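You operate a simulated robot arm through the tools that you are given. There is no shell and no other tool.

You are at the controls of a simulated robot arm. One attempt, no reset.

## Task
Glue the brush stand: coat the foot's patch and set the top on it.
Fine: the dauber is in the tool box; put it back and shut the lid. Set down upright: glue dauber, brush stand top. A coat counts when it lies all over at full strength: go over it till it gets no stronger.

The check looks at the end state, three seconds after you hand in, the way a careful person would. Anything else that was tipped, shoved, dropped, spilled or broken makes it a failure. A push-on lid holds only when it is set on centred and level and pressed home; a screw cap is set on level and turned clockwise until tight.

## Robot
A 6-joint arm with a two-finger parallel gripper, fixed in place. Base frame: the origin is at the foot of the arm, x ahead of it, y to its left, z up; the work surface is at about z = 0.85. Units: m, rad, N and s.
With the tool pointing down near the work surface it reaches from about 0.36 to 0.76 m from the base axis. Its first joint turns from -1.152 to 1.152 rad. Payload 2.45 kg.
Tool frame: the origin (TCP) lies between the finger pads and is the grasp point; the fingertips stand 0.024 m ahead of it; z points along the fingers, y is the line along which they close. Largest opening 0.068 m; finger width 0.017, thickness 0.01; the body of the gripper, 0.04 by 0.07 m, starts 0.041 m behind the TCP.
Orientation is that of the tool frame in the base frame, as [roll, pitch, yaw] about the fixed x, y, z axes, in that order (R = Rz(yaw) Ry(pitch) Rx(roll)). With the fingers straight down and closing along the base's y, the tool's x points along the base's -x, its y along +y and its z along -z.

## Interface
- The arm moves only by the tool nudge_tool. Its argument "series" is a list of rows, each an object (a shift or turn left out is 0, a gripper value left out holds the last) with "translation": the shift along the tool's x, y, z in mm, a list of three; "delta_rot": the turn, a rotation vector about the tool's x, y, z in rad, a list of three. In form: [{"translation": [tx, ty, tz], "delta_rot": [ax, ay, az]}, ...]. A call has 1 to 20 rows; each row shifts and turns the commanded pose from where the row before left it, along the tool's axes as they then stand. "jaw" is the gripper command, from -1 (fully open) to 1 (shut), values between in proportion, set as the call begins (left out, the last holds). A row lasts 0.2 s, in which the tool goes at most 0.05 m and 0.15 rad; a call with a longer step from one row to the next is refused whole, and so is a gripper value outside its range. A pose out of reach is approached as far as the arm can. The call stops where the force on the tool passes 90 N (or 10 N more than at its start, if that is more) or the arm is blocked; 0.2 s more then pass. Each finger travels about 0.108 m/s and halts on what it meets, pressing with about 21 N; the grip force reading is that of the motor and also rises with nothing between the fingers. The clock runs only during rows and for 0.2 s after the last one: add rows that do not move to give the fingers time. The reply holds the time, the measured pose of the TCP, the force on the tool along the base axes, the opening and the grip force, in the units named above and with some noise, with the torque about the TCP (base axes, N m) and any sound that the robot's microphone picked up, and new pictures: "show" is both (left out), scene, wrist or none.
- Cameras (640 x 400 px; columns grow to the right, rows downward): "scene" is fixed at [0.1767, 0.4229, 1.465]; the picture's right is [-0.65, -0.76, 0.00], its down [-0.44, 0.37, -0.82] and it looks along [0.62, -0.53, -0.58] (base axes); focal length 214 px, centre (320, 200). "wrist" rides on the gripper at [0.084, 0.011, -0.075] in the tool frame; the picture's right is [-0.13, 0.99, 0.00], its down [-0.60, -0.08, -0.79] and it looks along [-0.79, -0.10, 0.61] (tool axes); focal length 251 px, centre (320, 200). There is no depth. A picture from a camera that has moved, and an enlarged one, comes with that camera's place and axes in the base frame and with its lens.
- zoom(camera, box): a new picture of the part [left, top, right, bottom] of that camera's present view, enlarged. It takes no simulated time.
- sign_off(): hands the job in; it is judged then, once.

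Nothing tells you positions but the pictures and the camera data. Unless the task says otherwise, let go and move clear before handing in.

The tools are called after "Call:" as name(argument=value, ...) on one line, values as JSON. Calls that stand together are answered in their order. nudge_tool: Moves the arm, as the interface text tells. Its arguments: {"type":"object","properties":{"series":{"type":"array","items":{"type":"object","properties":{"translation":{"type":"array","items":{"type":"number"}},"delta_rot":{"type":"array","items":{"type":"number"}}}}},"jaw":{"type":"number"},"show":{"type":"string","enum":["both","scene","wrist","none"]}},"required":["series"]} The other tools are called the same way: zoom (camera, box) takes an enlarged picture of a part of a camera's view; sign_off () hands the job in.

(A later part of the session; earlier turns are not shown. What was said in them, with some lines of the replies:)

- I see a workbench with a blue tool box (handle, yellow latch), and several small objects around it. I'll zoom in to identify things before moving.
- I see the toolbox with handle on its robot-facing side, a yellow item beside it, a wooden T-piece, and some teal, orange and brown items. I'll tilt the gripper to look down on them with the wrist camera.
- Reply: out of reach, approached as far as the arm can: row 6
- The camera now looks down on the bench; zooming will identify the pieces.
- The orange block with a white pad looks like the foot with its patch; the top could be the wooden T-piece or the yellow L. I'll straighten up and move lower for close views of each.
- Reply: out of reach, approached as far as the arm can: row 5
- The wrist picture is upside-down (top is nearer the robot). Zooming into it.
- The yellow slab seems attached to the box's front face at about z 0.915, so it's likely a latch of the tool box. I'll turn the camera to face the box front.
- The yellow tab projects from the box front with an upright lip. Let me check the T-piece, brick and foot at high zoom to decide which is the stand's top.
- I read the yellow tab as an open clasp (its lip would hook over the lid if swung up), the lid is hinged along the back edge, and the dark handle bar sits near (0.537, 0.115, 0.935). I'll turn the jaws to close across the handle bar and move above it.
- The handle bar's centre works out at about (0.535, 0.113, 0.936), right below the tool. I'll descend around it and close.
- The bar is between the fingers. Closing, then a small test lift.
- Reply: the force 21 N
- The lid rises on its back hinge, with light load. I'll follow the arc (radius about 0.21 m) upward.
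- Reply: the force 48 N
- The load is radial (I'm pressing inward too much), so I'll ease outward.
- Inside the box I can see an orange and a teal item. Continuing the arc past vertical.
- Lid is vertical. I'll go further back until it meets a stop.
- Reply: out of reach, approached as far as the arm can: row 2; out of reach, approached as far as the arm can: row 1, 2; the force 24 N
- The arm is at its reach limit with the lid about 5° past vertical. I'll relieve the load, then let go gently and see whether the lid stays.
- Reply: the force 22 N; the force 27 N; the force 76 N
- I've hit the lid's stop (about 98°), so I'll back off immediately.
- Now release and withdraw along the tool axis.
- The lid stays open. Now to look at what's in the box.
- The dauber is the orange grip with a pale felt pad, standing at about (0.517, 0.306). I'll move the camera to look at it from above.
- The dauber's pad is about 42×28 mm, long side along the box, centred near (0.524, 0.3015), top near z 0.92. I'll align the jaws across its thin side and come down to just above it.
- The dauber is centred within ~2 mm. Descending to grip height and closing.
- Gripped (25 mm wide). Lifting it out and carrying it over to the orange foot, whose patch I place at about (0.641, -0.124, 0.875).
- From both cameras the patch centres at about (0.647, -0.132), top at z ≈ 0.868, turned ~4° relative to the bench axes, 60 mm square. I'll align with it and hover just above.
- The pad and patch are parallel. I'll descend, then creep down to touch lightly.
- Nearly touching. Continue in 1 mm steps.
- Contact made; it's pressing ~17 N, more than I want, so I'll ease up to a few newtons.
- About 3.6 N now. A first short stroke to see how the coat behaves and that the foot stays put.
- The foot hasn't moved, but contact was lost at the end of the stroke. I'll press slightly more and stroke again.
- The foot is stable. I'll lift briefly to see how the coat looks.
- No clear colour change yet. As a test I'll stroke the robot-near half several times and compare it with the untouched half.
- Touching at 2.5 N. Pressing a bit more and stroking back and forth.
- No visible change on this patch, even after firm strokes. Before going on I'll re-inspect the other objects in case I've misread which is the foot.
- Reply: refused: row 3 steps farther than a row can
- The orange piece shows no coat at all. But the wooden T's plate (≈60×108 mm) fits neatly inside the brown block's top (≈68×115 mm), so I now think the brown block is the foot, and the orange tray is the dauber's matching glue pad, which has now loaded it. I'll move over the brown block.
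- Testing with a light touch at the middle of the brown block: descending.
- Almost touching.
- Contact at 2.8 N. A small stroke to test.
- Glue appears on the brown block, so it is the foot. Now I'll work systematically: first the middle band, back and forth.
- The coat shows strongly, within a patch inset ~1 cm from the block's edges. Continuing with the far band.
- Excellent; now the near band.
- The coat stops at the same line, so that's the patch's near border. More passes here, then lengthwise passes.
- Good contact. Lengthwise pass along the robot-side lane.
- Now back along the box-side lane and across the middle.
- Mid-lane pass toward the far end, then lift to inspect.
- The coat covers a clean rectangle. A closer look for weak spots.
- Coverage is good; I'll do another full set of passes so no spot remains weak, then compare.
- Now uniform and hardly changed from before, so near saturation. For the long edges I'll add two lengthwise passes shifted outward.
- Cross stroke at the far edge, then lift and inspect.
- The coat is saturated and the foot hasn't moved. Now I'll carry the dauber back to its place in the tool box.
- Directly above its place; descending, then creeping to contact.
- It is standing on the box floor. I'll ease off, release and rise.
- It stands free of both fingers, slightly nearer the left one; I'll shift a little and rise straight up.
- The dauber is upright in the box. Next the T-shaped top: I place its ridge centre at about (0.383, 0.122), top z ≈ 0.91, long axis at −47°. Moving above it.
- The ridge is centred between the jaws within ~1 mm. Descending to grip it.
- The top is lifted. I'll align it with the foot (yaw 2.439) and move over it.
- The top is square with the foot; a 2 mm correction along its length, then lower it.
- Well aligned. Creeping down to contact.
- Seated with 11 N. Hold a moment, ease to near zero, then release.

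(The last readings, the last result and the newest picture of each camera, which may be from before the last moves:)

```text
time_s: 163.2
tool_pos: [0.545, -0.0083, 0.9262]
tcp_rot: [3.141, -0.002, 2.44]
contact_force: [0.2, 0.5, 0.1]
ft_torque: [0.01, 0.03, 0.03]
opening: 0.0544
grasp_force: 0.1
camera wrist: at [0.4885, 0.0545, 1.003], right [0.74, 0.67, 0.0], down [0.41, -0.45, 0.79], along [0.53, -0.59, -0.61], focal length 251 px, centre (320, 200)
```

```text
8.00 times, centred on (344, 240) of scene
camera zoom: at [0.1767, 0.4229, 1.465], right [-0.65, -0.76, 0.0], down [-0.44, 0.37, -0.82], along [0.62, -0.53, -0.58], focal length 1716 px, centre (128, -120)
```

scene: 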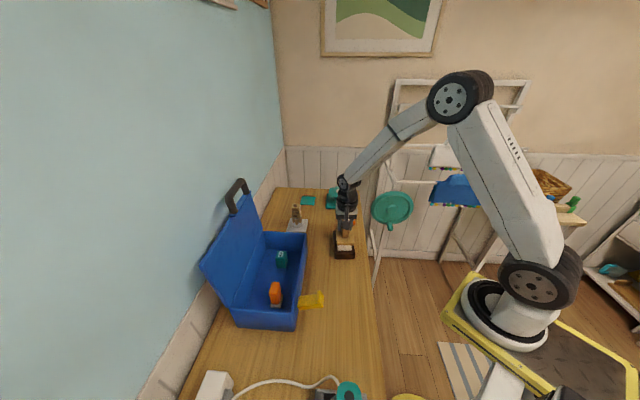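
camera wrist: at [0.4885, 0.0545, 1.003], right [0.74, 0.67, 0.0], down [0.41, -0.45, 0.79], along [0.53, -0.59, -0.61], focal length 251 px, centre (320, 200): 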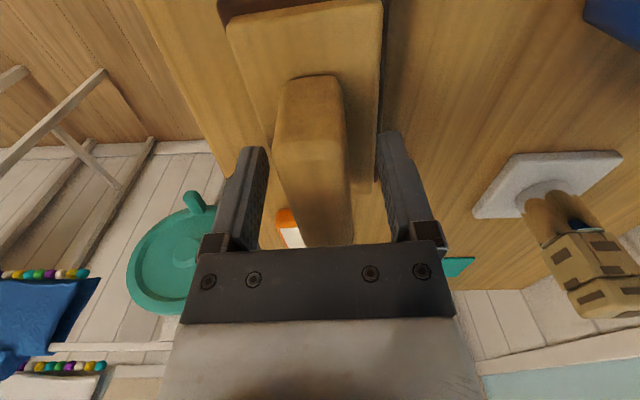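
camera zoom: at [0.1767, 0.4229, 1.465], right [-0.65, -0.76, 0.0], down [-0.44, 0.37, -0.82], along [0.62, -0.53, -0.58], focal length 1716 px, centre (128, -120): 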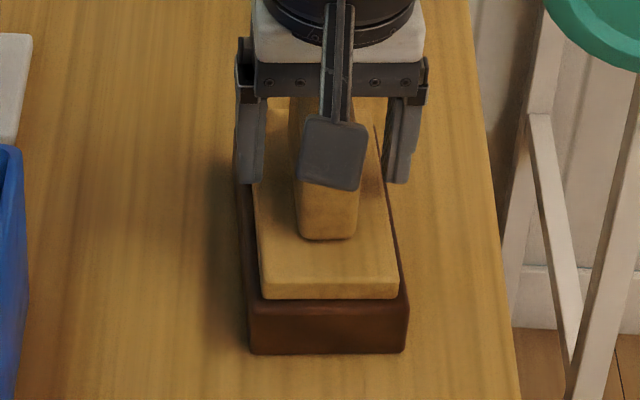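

The top sits squarely on the foot. Rising clear.

Call:
nudge_tool(series=[{"translation": [0, 0, -15]}, {"translation": [0, 0, -40]}, {"translation": [0, 0, -50]}, {"translation": [0, 0, -50]}, {"translation": [0, 0, -40]}, {}], show="both")

Call:
zoom(camera="scene", box=[320, 215, 368, 265])

Call:
zoom(camera="scene", box=[195, 170, 315, 290])

```text
time_s: 164.6
tool_pos: [0.5423, -0.0083, 1.1218]
tcp_rot: [3.139, 0.001, 2.439]
contact_force: [-0.2, -0.6, 0.5]
ft_torque: [-0.03, -0.02, 0.05]
opening: 0.0543
grasp_force: 0.0
camera wrist: at [0.4862, 0.0535, 1.1978], right [0.74, 0.67, 0.0], down [0.41, -0.45, 0.79], along [0.53, -0.59, -0.61], focal length 251 px, centre (320, 200)
```

scene: 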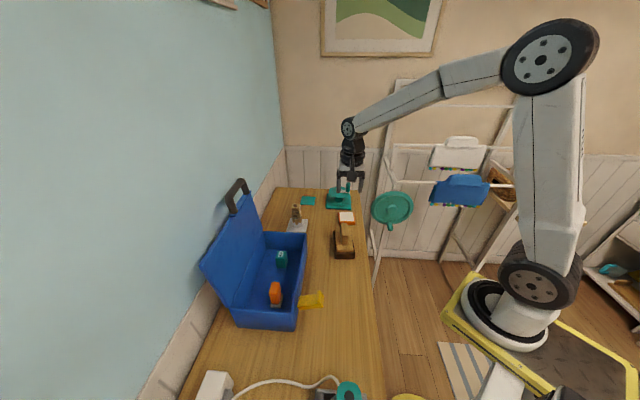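
wrist: 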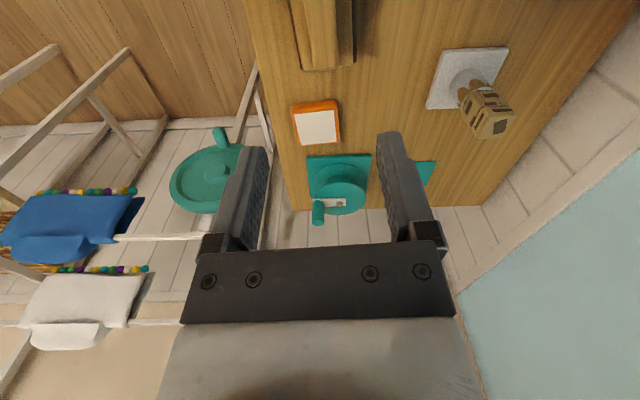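

```text
8.00 times, centred on (344, 240) of scene
camera zoom: at [0.1767, 0.4229, 1.465], right [-0.65, -0.76, 0.0], down [-0.44, 0.37, -0.82], along [0.62, -0.53, -0.58], focal length 1716 px, centre (128, -120)
```

zoom: 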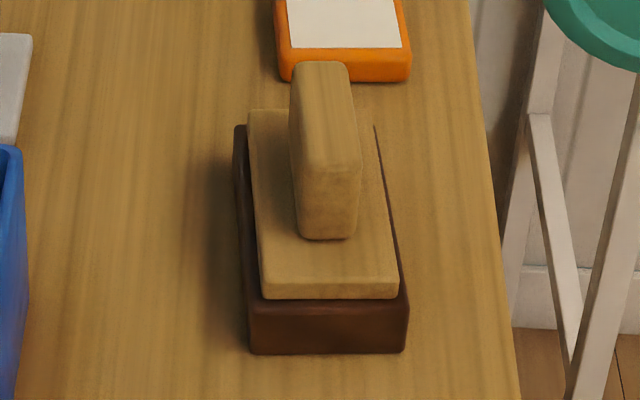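

```text
3.33 times, centred on (255, 230) of scene
camera zoom: at [0.1767, 0.4229, 1.465], right [-0.65, -0.76, 0.0], down [-0.44, 0.37, -0.82], along [0.62, -0.53, -0.58], focal length 715 px, centre (537, 100)
```

zoom: 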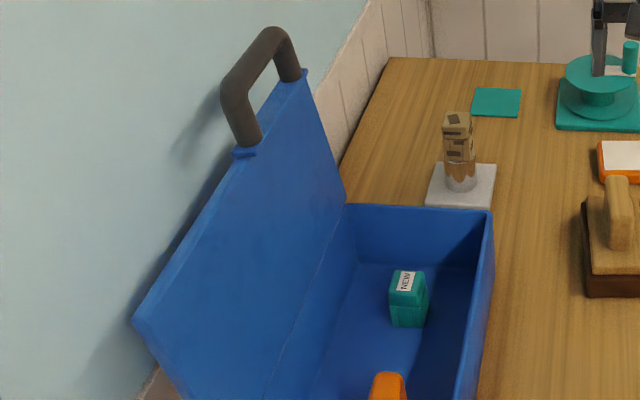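

Now to close the lid: I'll return to the tilted approach pose in front of the handle.

Call:
nudge_tool(series=[{"translation": [0, 0, -40]}, {"translation": [0, 0, -25], "delta_rot": [0, 0, 0.088]}, {"translation": [23.3, 42.5, 0]}, {"translation": [23.3, 42.5, 0]}, {"translation": [23.3, 42.5, 0]}, {"translation": [23.3, 42.5, 0]}, {"delta_rot": [-0.15, 0, 0]}, {"delta_rot": [-0.148, 0, 0]}, {}], jaw=-0.4, show="both")

```text
time_s: 166.6
tool_pos: [0.6005, 0.1772, 1.1886]
tcp_rot: [2.842, 0.0, 2.35]
contact_force: [0.3, -0.1, 0.0]
ft_torque: [0.02, 0.02, -0.01]
opening: 0.0478
grasp_force: 0.0
camera wrist: at [0.5336, 0.2289, 1.2641], right [0.76, 0.57, 0.29], down [0.2, -0.65, 0.73], along [0.61, -0.5, -0.61], focal length 251 px, centre (320, 200)
```

scene: 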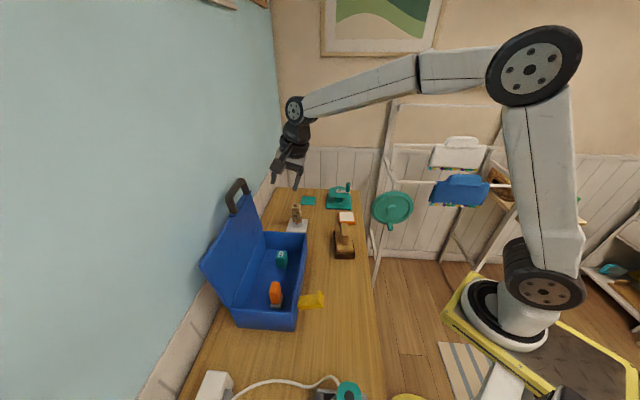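
wrist: 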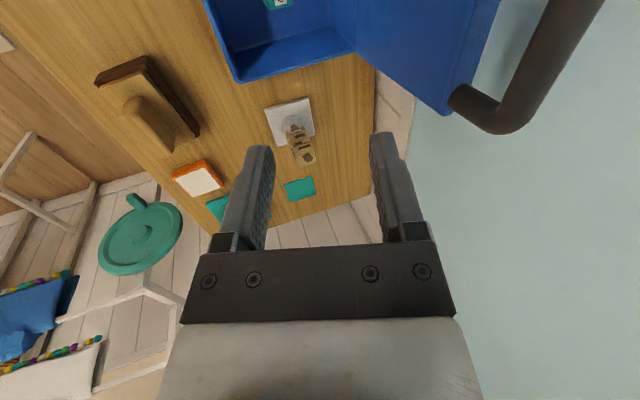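

Call:
nudge_tool(series=[{"translation": [0, 40, 0]}, {"translation": [0, 40, 0]}, {"translation": [0, 42, 0]}, {}], show="both")

Call:
zoom(camera="scene", box=[205, 130, 275, 230])

```text
time_s: 167.6
tool_pos: [0.6821, 0.2586, 1.2241]
tcp_rot: [2.844, 0.0, 2.35]
contact_force: [0.9, 0.1, 0.1]
ft_torque: [0.04, -0.01, -0.01]
opening: 0.0476
grasp_force: 0.1
camera wrist: at [0.6151, 0.3108, 1.3005], right [0.77, 0.57, 0.29], down [0.2, -0.65, 0.73], along [0.61, -0.5, -0.61], focal length 251 px, centre (320, 200)
```

scene: 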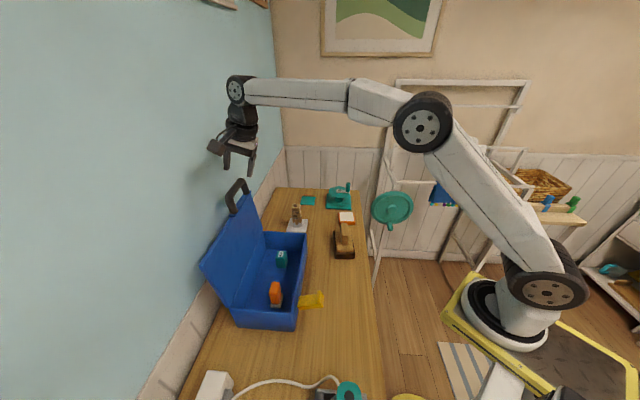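
wrist: 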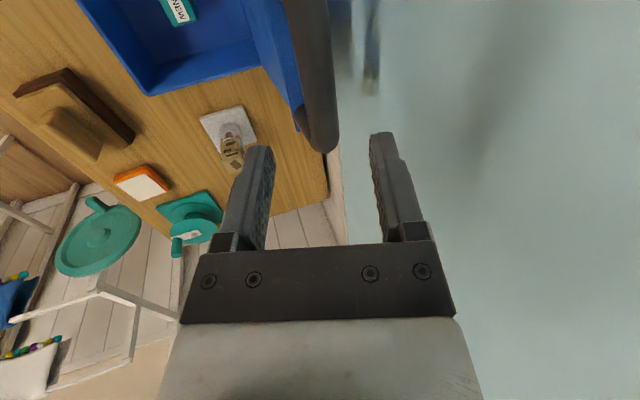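

```text
4.00 times, centred on (240, 180) of scene
camera zoom: at [0.1767, 0.4229, 1.465], right [-0.65, -0.76, 0.0], down [-0.44, 0.37, -0.82], along [0.62, -0.53, -0.58], focal length 858 px, centre (640, 280)
```

zoom: 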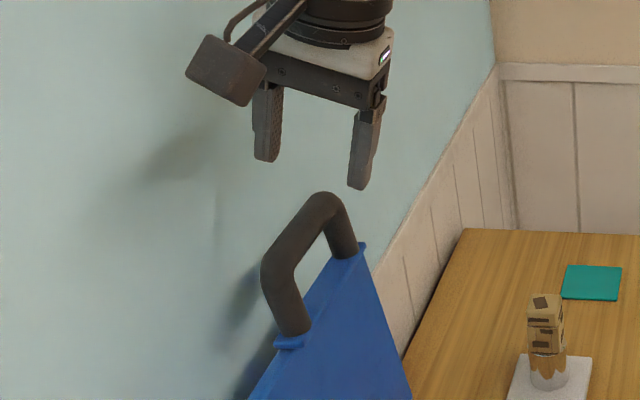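

The jaws line up with the bar. Descending along the tool axis around it.

Call:
nudge_tool(series=[{"translation": [0, 0, 30]}, {"translation": [0, 0, 25]}, {"translation": [0, 0, 11]}, {}], show="both")

Call:
zoom(camera="scene", box=[205, 130, 275, 230])

```text
time_s: 168.6
tool_pos: [0.6969, 0.2732, 1.1609]
tcp_rot: [2.842, 0.0, 2.35]
contact_force: [-1.3, -0.3, -0.1]
ft_torque: [0.0, -0.03, -0.02]
opening: 0.0476
grasp_force: 0.0
camera wrist: at [0.629, 0.3249, 1.2365], right [0.76, 0.57, 0.29], down [0.2, -0.65, 0.73], along [0.61, -0.5, -0.61], focal length 251 px, centre (320, 200)
```

scene: 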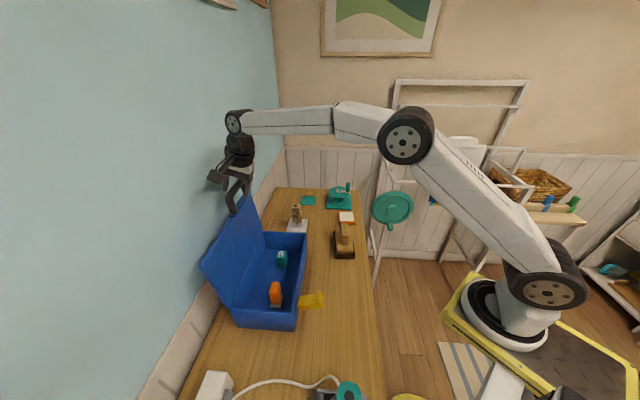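
wrist: 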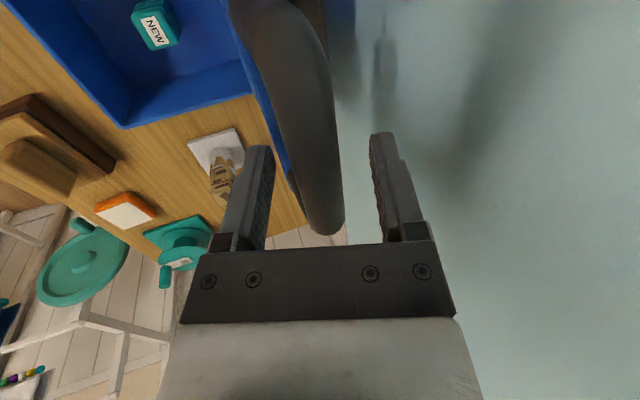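

```text
4.00 times, centred on (240, 180) of scene
camera zoom: at [0.1767, 0.4229, 1.465], right [-0.65, -0.76, 0.0], down [-0.44, 0.37, -0.82], along [0.62, -0.53, -0.58], focal length 858 px, centre (640, 280)
```

zoom: 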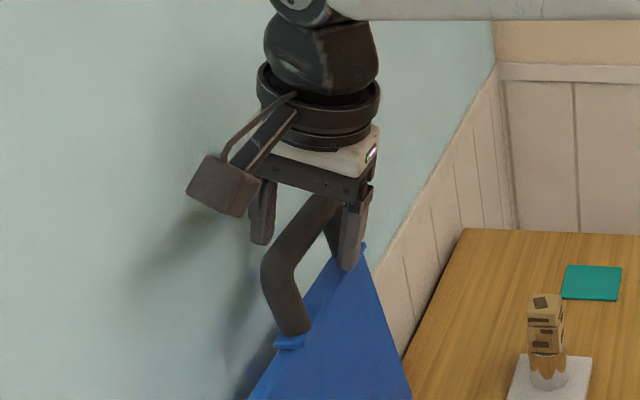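

The bar is between the fingers. Lower 4 mm more and grip.

Call:
nudge_tool(series=[{"translation": [0, 0, 4]}, {}], show="none")

Call:
nudge_tool(series=[{}, {}, {}], jaw=1, show="none")

```text
time_s: 169.2
tool_pos: [0.6975, 0.2732, 1.1561]
tcp_rot: [2.842, 0.0, 2.349]
contact_force: [-0.1, -0.1, -0.3]
ft_torque: [0.0, 0.03, -0.04]
opening: 0.0477
grasp_force: 0.0
```

```text
time_s: 170.0
tool_pos: [0.6979, 0.2735, 1.1558]
tcp_rot: [2.842, -0.001, 2.35]
contact_force: [0.4, 0.7, -0.9]
ft_torque: [-0.09, -0.08, 0.31]
opening: 0.0195
grasp_force: 37.1
```

Gripped with no side load. Swinging the lid back toward vertical, then straightening the tool.

Call:
nudge_tool(series=[{"translation": [0, -6.6, -2.3]}, {"translation": [0, -6.6, -2.4]}, {"translation": [0, -6.6, -2.4]}, {}], show="none")

Call:
nudge_tool(series=[{"delta_rot": [0.1, 0, 0]}, {"delta_rot": [0.1, 0, 0]}, {"delta_rot": [0.098, 0, 0]}, {}], show="none")

```text
time_s: 171.0
tool_pos: [0.682, 0.2581, 1.1586]
tcp_rot: [2.843, 0.0, 2.35]
contact_force: [1.3, 0.3, 3.2]
ft_torque: [-0.23, -0.43, 0.11]
opening: 0.0194
grasp_force: 37.3
```

```text
time_s: 172.0
tool_pos: [0.6833, 0.2584, 1.1566]
tcp_rot: [-3.141, -0.001, 2.349]
contact_force: [0.6, -0.6, 2.6]
ft_torque: [0.0, -0.2, 0.18]
opening: 0.0197
grasp_force: 37.2
```

Call:
nudge_tool(series=[{"translation": [0, -10.5, 0.5]}, {"translation": [0, -10.4, 0.8]}, {"translation": [0, -10.4, 1.4]}, {"translation": [0, -10.3, 1.9]}, {"translation": [0, -10.2, 2.5]}, {"translation": [0, -10.1, 3.0]}, {"translation": [0, -9.9, 3.5]}, {"translation": [0, -9.8, 3.9]}, {"translation": [0, -9.5, 4.4]}, {"translation": [0, -9.3, 4.9]}], show="none")

```text
time_s: 174.2
tool_pos: [0.6126, 0.1884, 1.1303]
tcp_rot: [3.139, 0.0, 2.351]
contact_force: [-0.7, 3.8, -1.1]
ft_torque: [0.06, -0.26, -0.04]
opening: 0.0192
grasp_force: 37.1
```

Call:
nudge_tool(series=[{"translation": [0, -8.9, 5.4]}, {"translation": [0, -8.8, 5.8]}, {"translation": [0, -8.4, 6.3]}, {"translation": [0, -8.2, 6.6]}, {"translation": [0, -7.8, 7.0]}, {"translation": [0, -7.4, 7.4]}, {"translation": [0, -7.0, 7.8]}, {"translation": [0, -6.7, 8.2]}], show="none")

```text
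time_s: 176.0
tool_pos: [0.5657, 0.1417, 1.0753]
tcp_rot: [3.139, 0.0, 2.351]
contact_force: [4.7, -2.2, -0.2]
ft_torque: [0.2, -0.13, -0.14]
opening: 0.0196
grasp_force: 36.9
```

Call:
nudge_tool(series=[{"translation": [0, -6.2, 8.5]}, {"translation": [0, -5.8, 8.7]}, {"translation": [0, -5.3, 9.0]}, {"translation": [0, -5.0, 9.3]}, {"translation": [0, -4.3, 9.5]}, {"translation": [0, -4.0, 9.7]}, {"translation": [0, -3.4, 9.9]}, {"translation": [0, -3.0, 10.1]}], show="scene")

Call:
zoom(camera="scene", box=[225, 220, 345, 335])

```text
time_s: 177.8
tool_pos: [0.5415, 0.1181, 0.9997]
tcp_rot: [-3.142, -0.001, 2.351]
contact_force: [-2.3, 0.8, 1.0]
ft_torque: [0.34, 0.08, -0.19]
opening: 0.0195
grasp_force: 37.2
```

scene: 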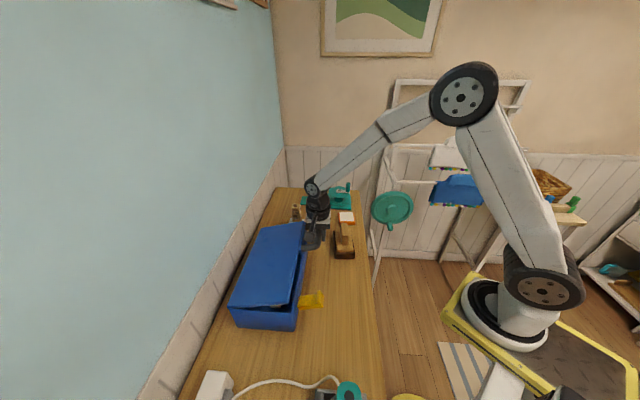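

```text
3.48 times, centred on (285, 278) of scene
camera zoom: at [0.1766, 0.4229, 1.465], right [-0.65, -0.76, 0.0], down [-0.44, 0.37, -0.82], along [0.62, -0.53, -0.58], focal length 746 px, centre (442, -70)
```

zoom: 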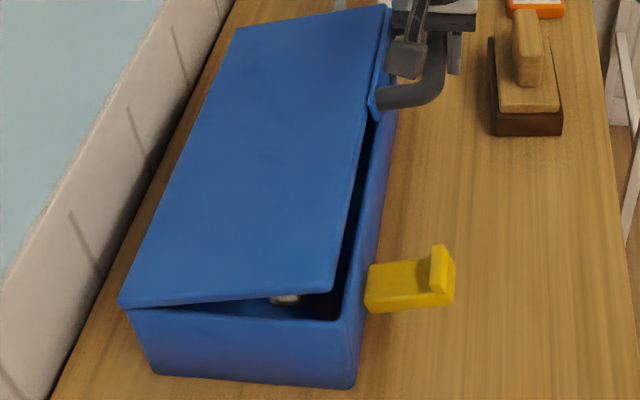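

Nearly closed. Lowering the last part gently.

Call:
nudge_tool(series=[{"translation": [0, -2.4, 10.2]}, {"translation": [0, -2.0, 10.3]}, {"translation": [0, -1.4, 10.4]}, {"translation": [0, -0.9, 10.5]}], show="none")

```text
time_s: 178.8
tool_pos: [0.5368, 0.1134, 0.96]
tcp_rot: [3.14, 0.0, 2.35]
contact_force: [-7.4, 3.5, 1.5]
ft_torque: [0.28, -0.01, -0.24]
opening: 0.0197
grasp_force: 37.4
```

Call:
nudge_tool(series=[{"translation": [0, -0.4, 7]}, {"translation": [0, -0.2, 6]}, {}], show="none")

```text
time_s: 179.6
tool_pos: [0.5361, 0.1119, 0.9458]
tcp_rot: [3.138, 0.001, 2.351]
contact_force: [-2.4, 9.4, -0.7]
ft_torque: [-0.06, -0.12, -0.26]
opening: 0.0194
grasp_force: 36.7
```

Call:
nudge_tool(series=[{"translation": [0, 0, 3]}, {"translation": [0, 0, 2]}, {}], show="none")

```text
time_s: 180.4
tool_pos: [0.5358, 0.1126, 0.9407]
tcp_rot: [3.14, 0.0, 2.35]
contact_force: [-3.4, 12.8, -0.1]
ft_torque: [-0.03, -0.05, -0.24]
opening: 0.0193
grasp_force: 36.9
```

Call:
nudge_tool(series=[{"translation": [0, 0, 1.5]}, {"translation": [0, 0, 1]}, {}], show="scene")

Call:
zoom(camera="scene", box=[225, 220, 345, 335])

```text
time_s: 181.2
tool_pos: [0.5367, 0.1134, 0.9383]
tcp_rot: [3.139, 0.003, 2.35]
contact_force: [-5.0, 12.0, 12.7]
ft_torque: [0.28, 0.22, -0.25]
opening: 0.0192
grasp_force: 37.5
```

scene: 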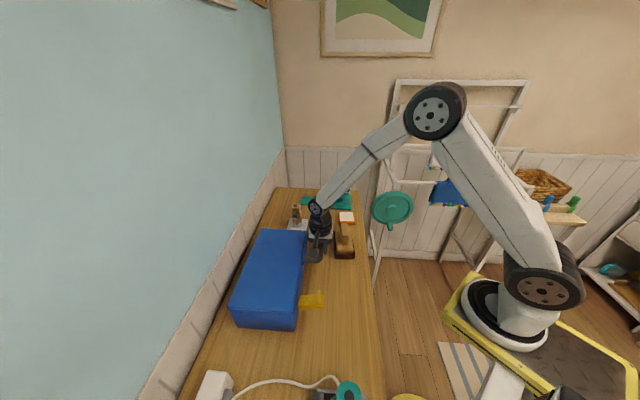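

```text
3.48 times, centred on (285, 278) of scene
camera zoom: at [0.1764, 0.4232, 1.465], right [-0.65, -0.76, 0.0], down [-0.44, 0.37, -0.82], along [0.62, -0.53, -0.58], focal length 746 px, centre (442, -70)
```

zoom: 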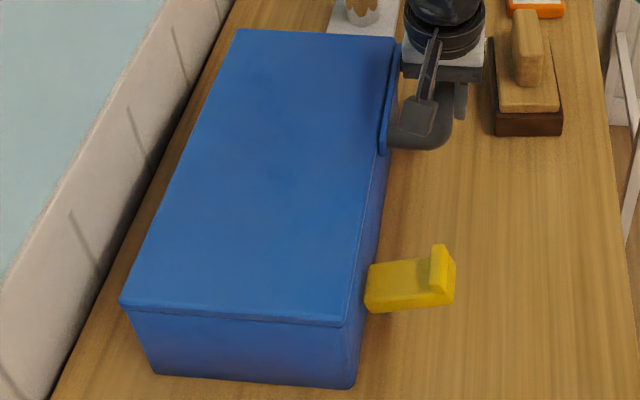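

The lid is shut (pressing 12 N on its seat). Releasing the handle and rising clear.

Call:
nudge_tool(series=[{}, {}, {}], jaw=-0.35, show="none")

Call:
nudge_tool(series=[{"translation": [0, 0, -15]}, {"translation": [0, 0, -35]}, {"translation": [0, 0, -50]}, {"translation": [0, 0, -50]}, {"translation": [0, -30, -30]}, {}], show="both")

Call:
zoom(camera="scene", box=[225, 220, 345, 335])

Call:
zoom(camera="scene", box=[280, 170, 376, 270])

```text
time_s: 182.0
tool_pos: [0.5352, 0.1117, 0.9388]
tcp_rot: [3.141, 0.001, 2.349]
contact_force: [0.4, -0.6, -0.5]
ft_torque: [-0.02, 0.0, 0.02]
opening: 0.0462
grasp_force: 0.0
```

```text
time_s: 183.4
tool_pos: [0.5143, 0.0911, 1.1199]
tcp_rot: [3.139, 0.0, 2.35]
contact_force: [0.0, 0.1, 0.0]
ft_torque: [0.01, -0.01, -0.01]
opening: 0.0458
grasp_force: 0.0
camera wrist: at [0.463, 0.1588, 1.1957], right [0.8, 0.6, 0.0], down [0.37, -0.49, 0.79], along [0.48, -0.63, -0.61], focal length 251 px, centre (320, 200)
```

scene: 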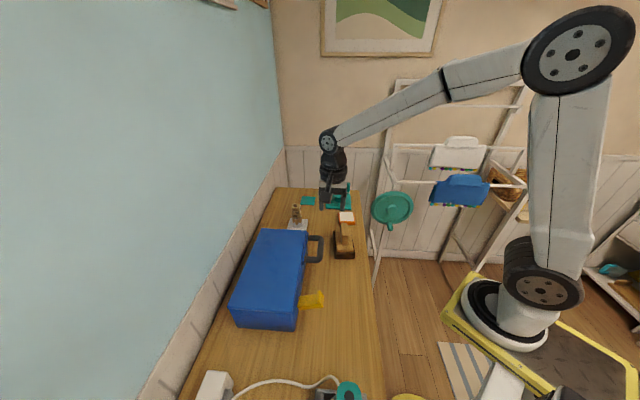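
wrist: 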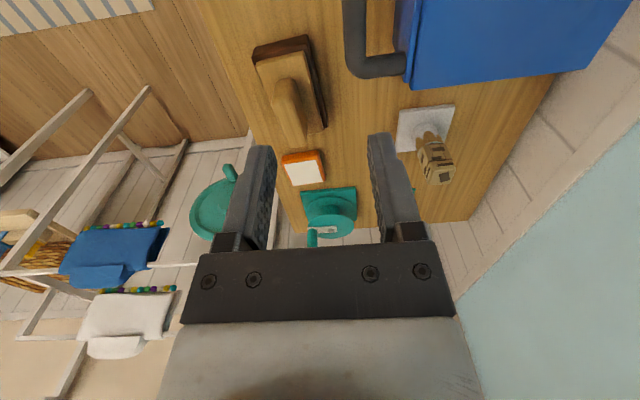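

```text
3.48 times, centred on (285, 278) of scene
camera zoom: at [0.1767, 0.4229, 1.465], right [-0.65, -0.76, 0.0], down [-0.44, 0.37, -0.82], along [0.62, -0.53, -0.58], focal length 746 px, centre (442, -70)
```

zoom: 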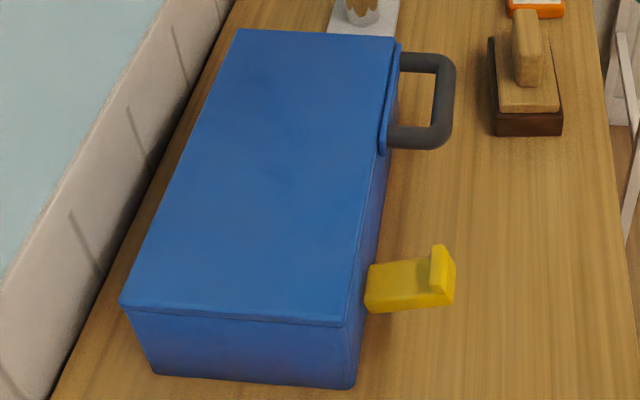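

```text
4.00 times, centred on (328, 220) of scene
camera zoom: at [0.1767, 0.4229, 1.465], right [-0.65, -0.76, 0.0], down [-0.44, 0.37, -0.82], along [0.62, -0.53, -0.58], focal length 858 px, centre (288, 120)
```

zoom: 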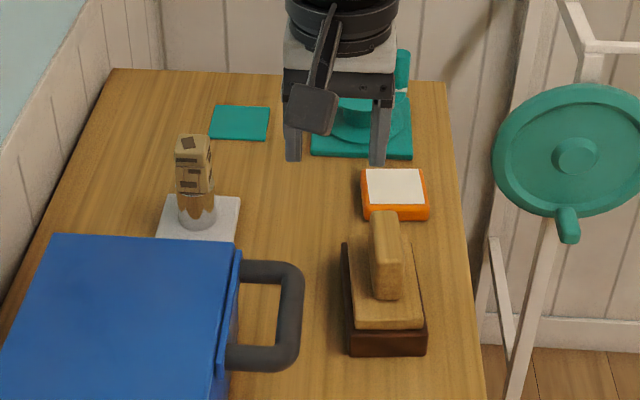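

The lid is shut with the dauber upright inside. The top sits centred on the coated foot, nothing else has moved, and the arm is clear, so I'm handing in.

Call:
sign_off()

```text
The job is handed in.
```

The brush stand is glued and handed in. The brown block (the foot) is coated, and the wooden T-shaped top is set square and centred on it. I don't have the check's result.

- **Coat:** the glue patch on the foot was covered edge to edge. I went over it until further passes made no visible difference.
- **Dauber:** it is back in the tool box, standing upright at about the spot I took it from. The lid is shut.
- **Yellow clasp:** I left the clasp on the box front open, as it was at the start.
- **Orange tray:** I first took this for the foot and dabbed its white pad several times. It showed no coat. I now think it is the dauber's glue pad, and it looked unchanged and in place afterwards.

Nothing else on the bench appeared moved or tipped in the last pictures. The arm is clear and the gripper is empty.
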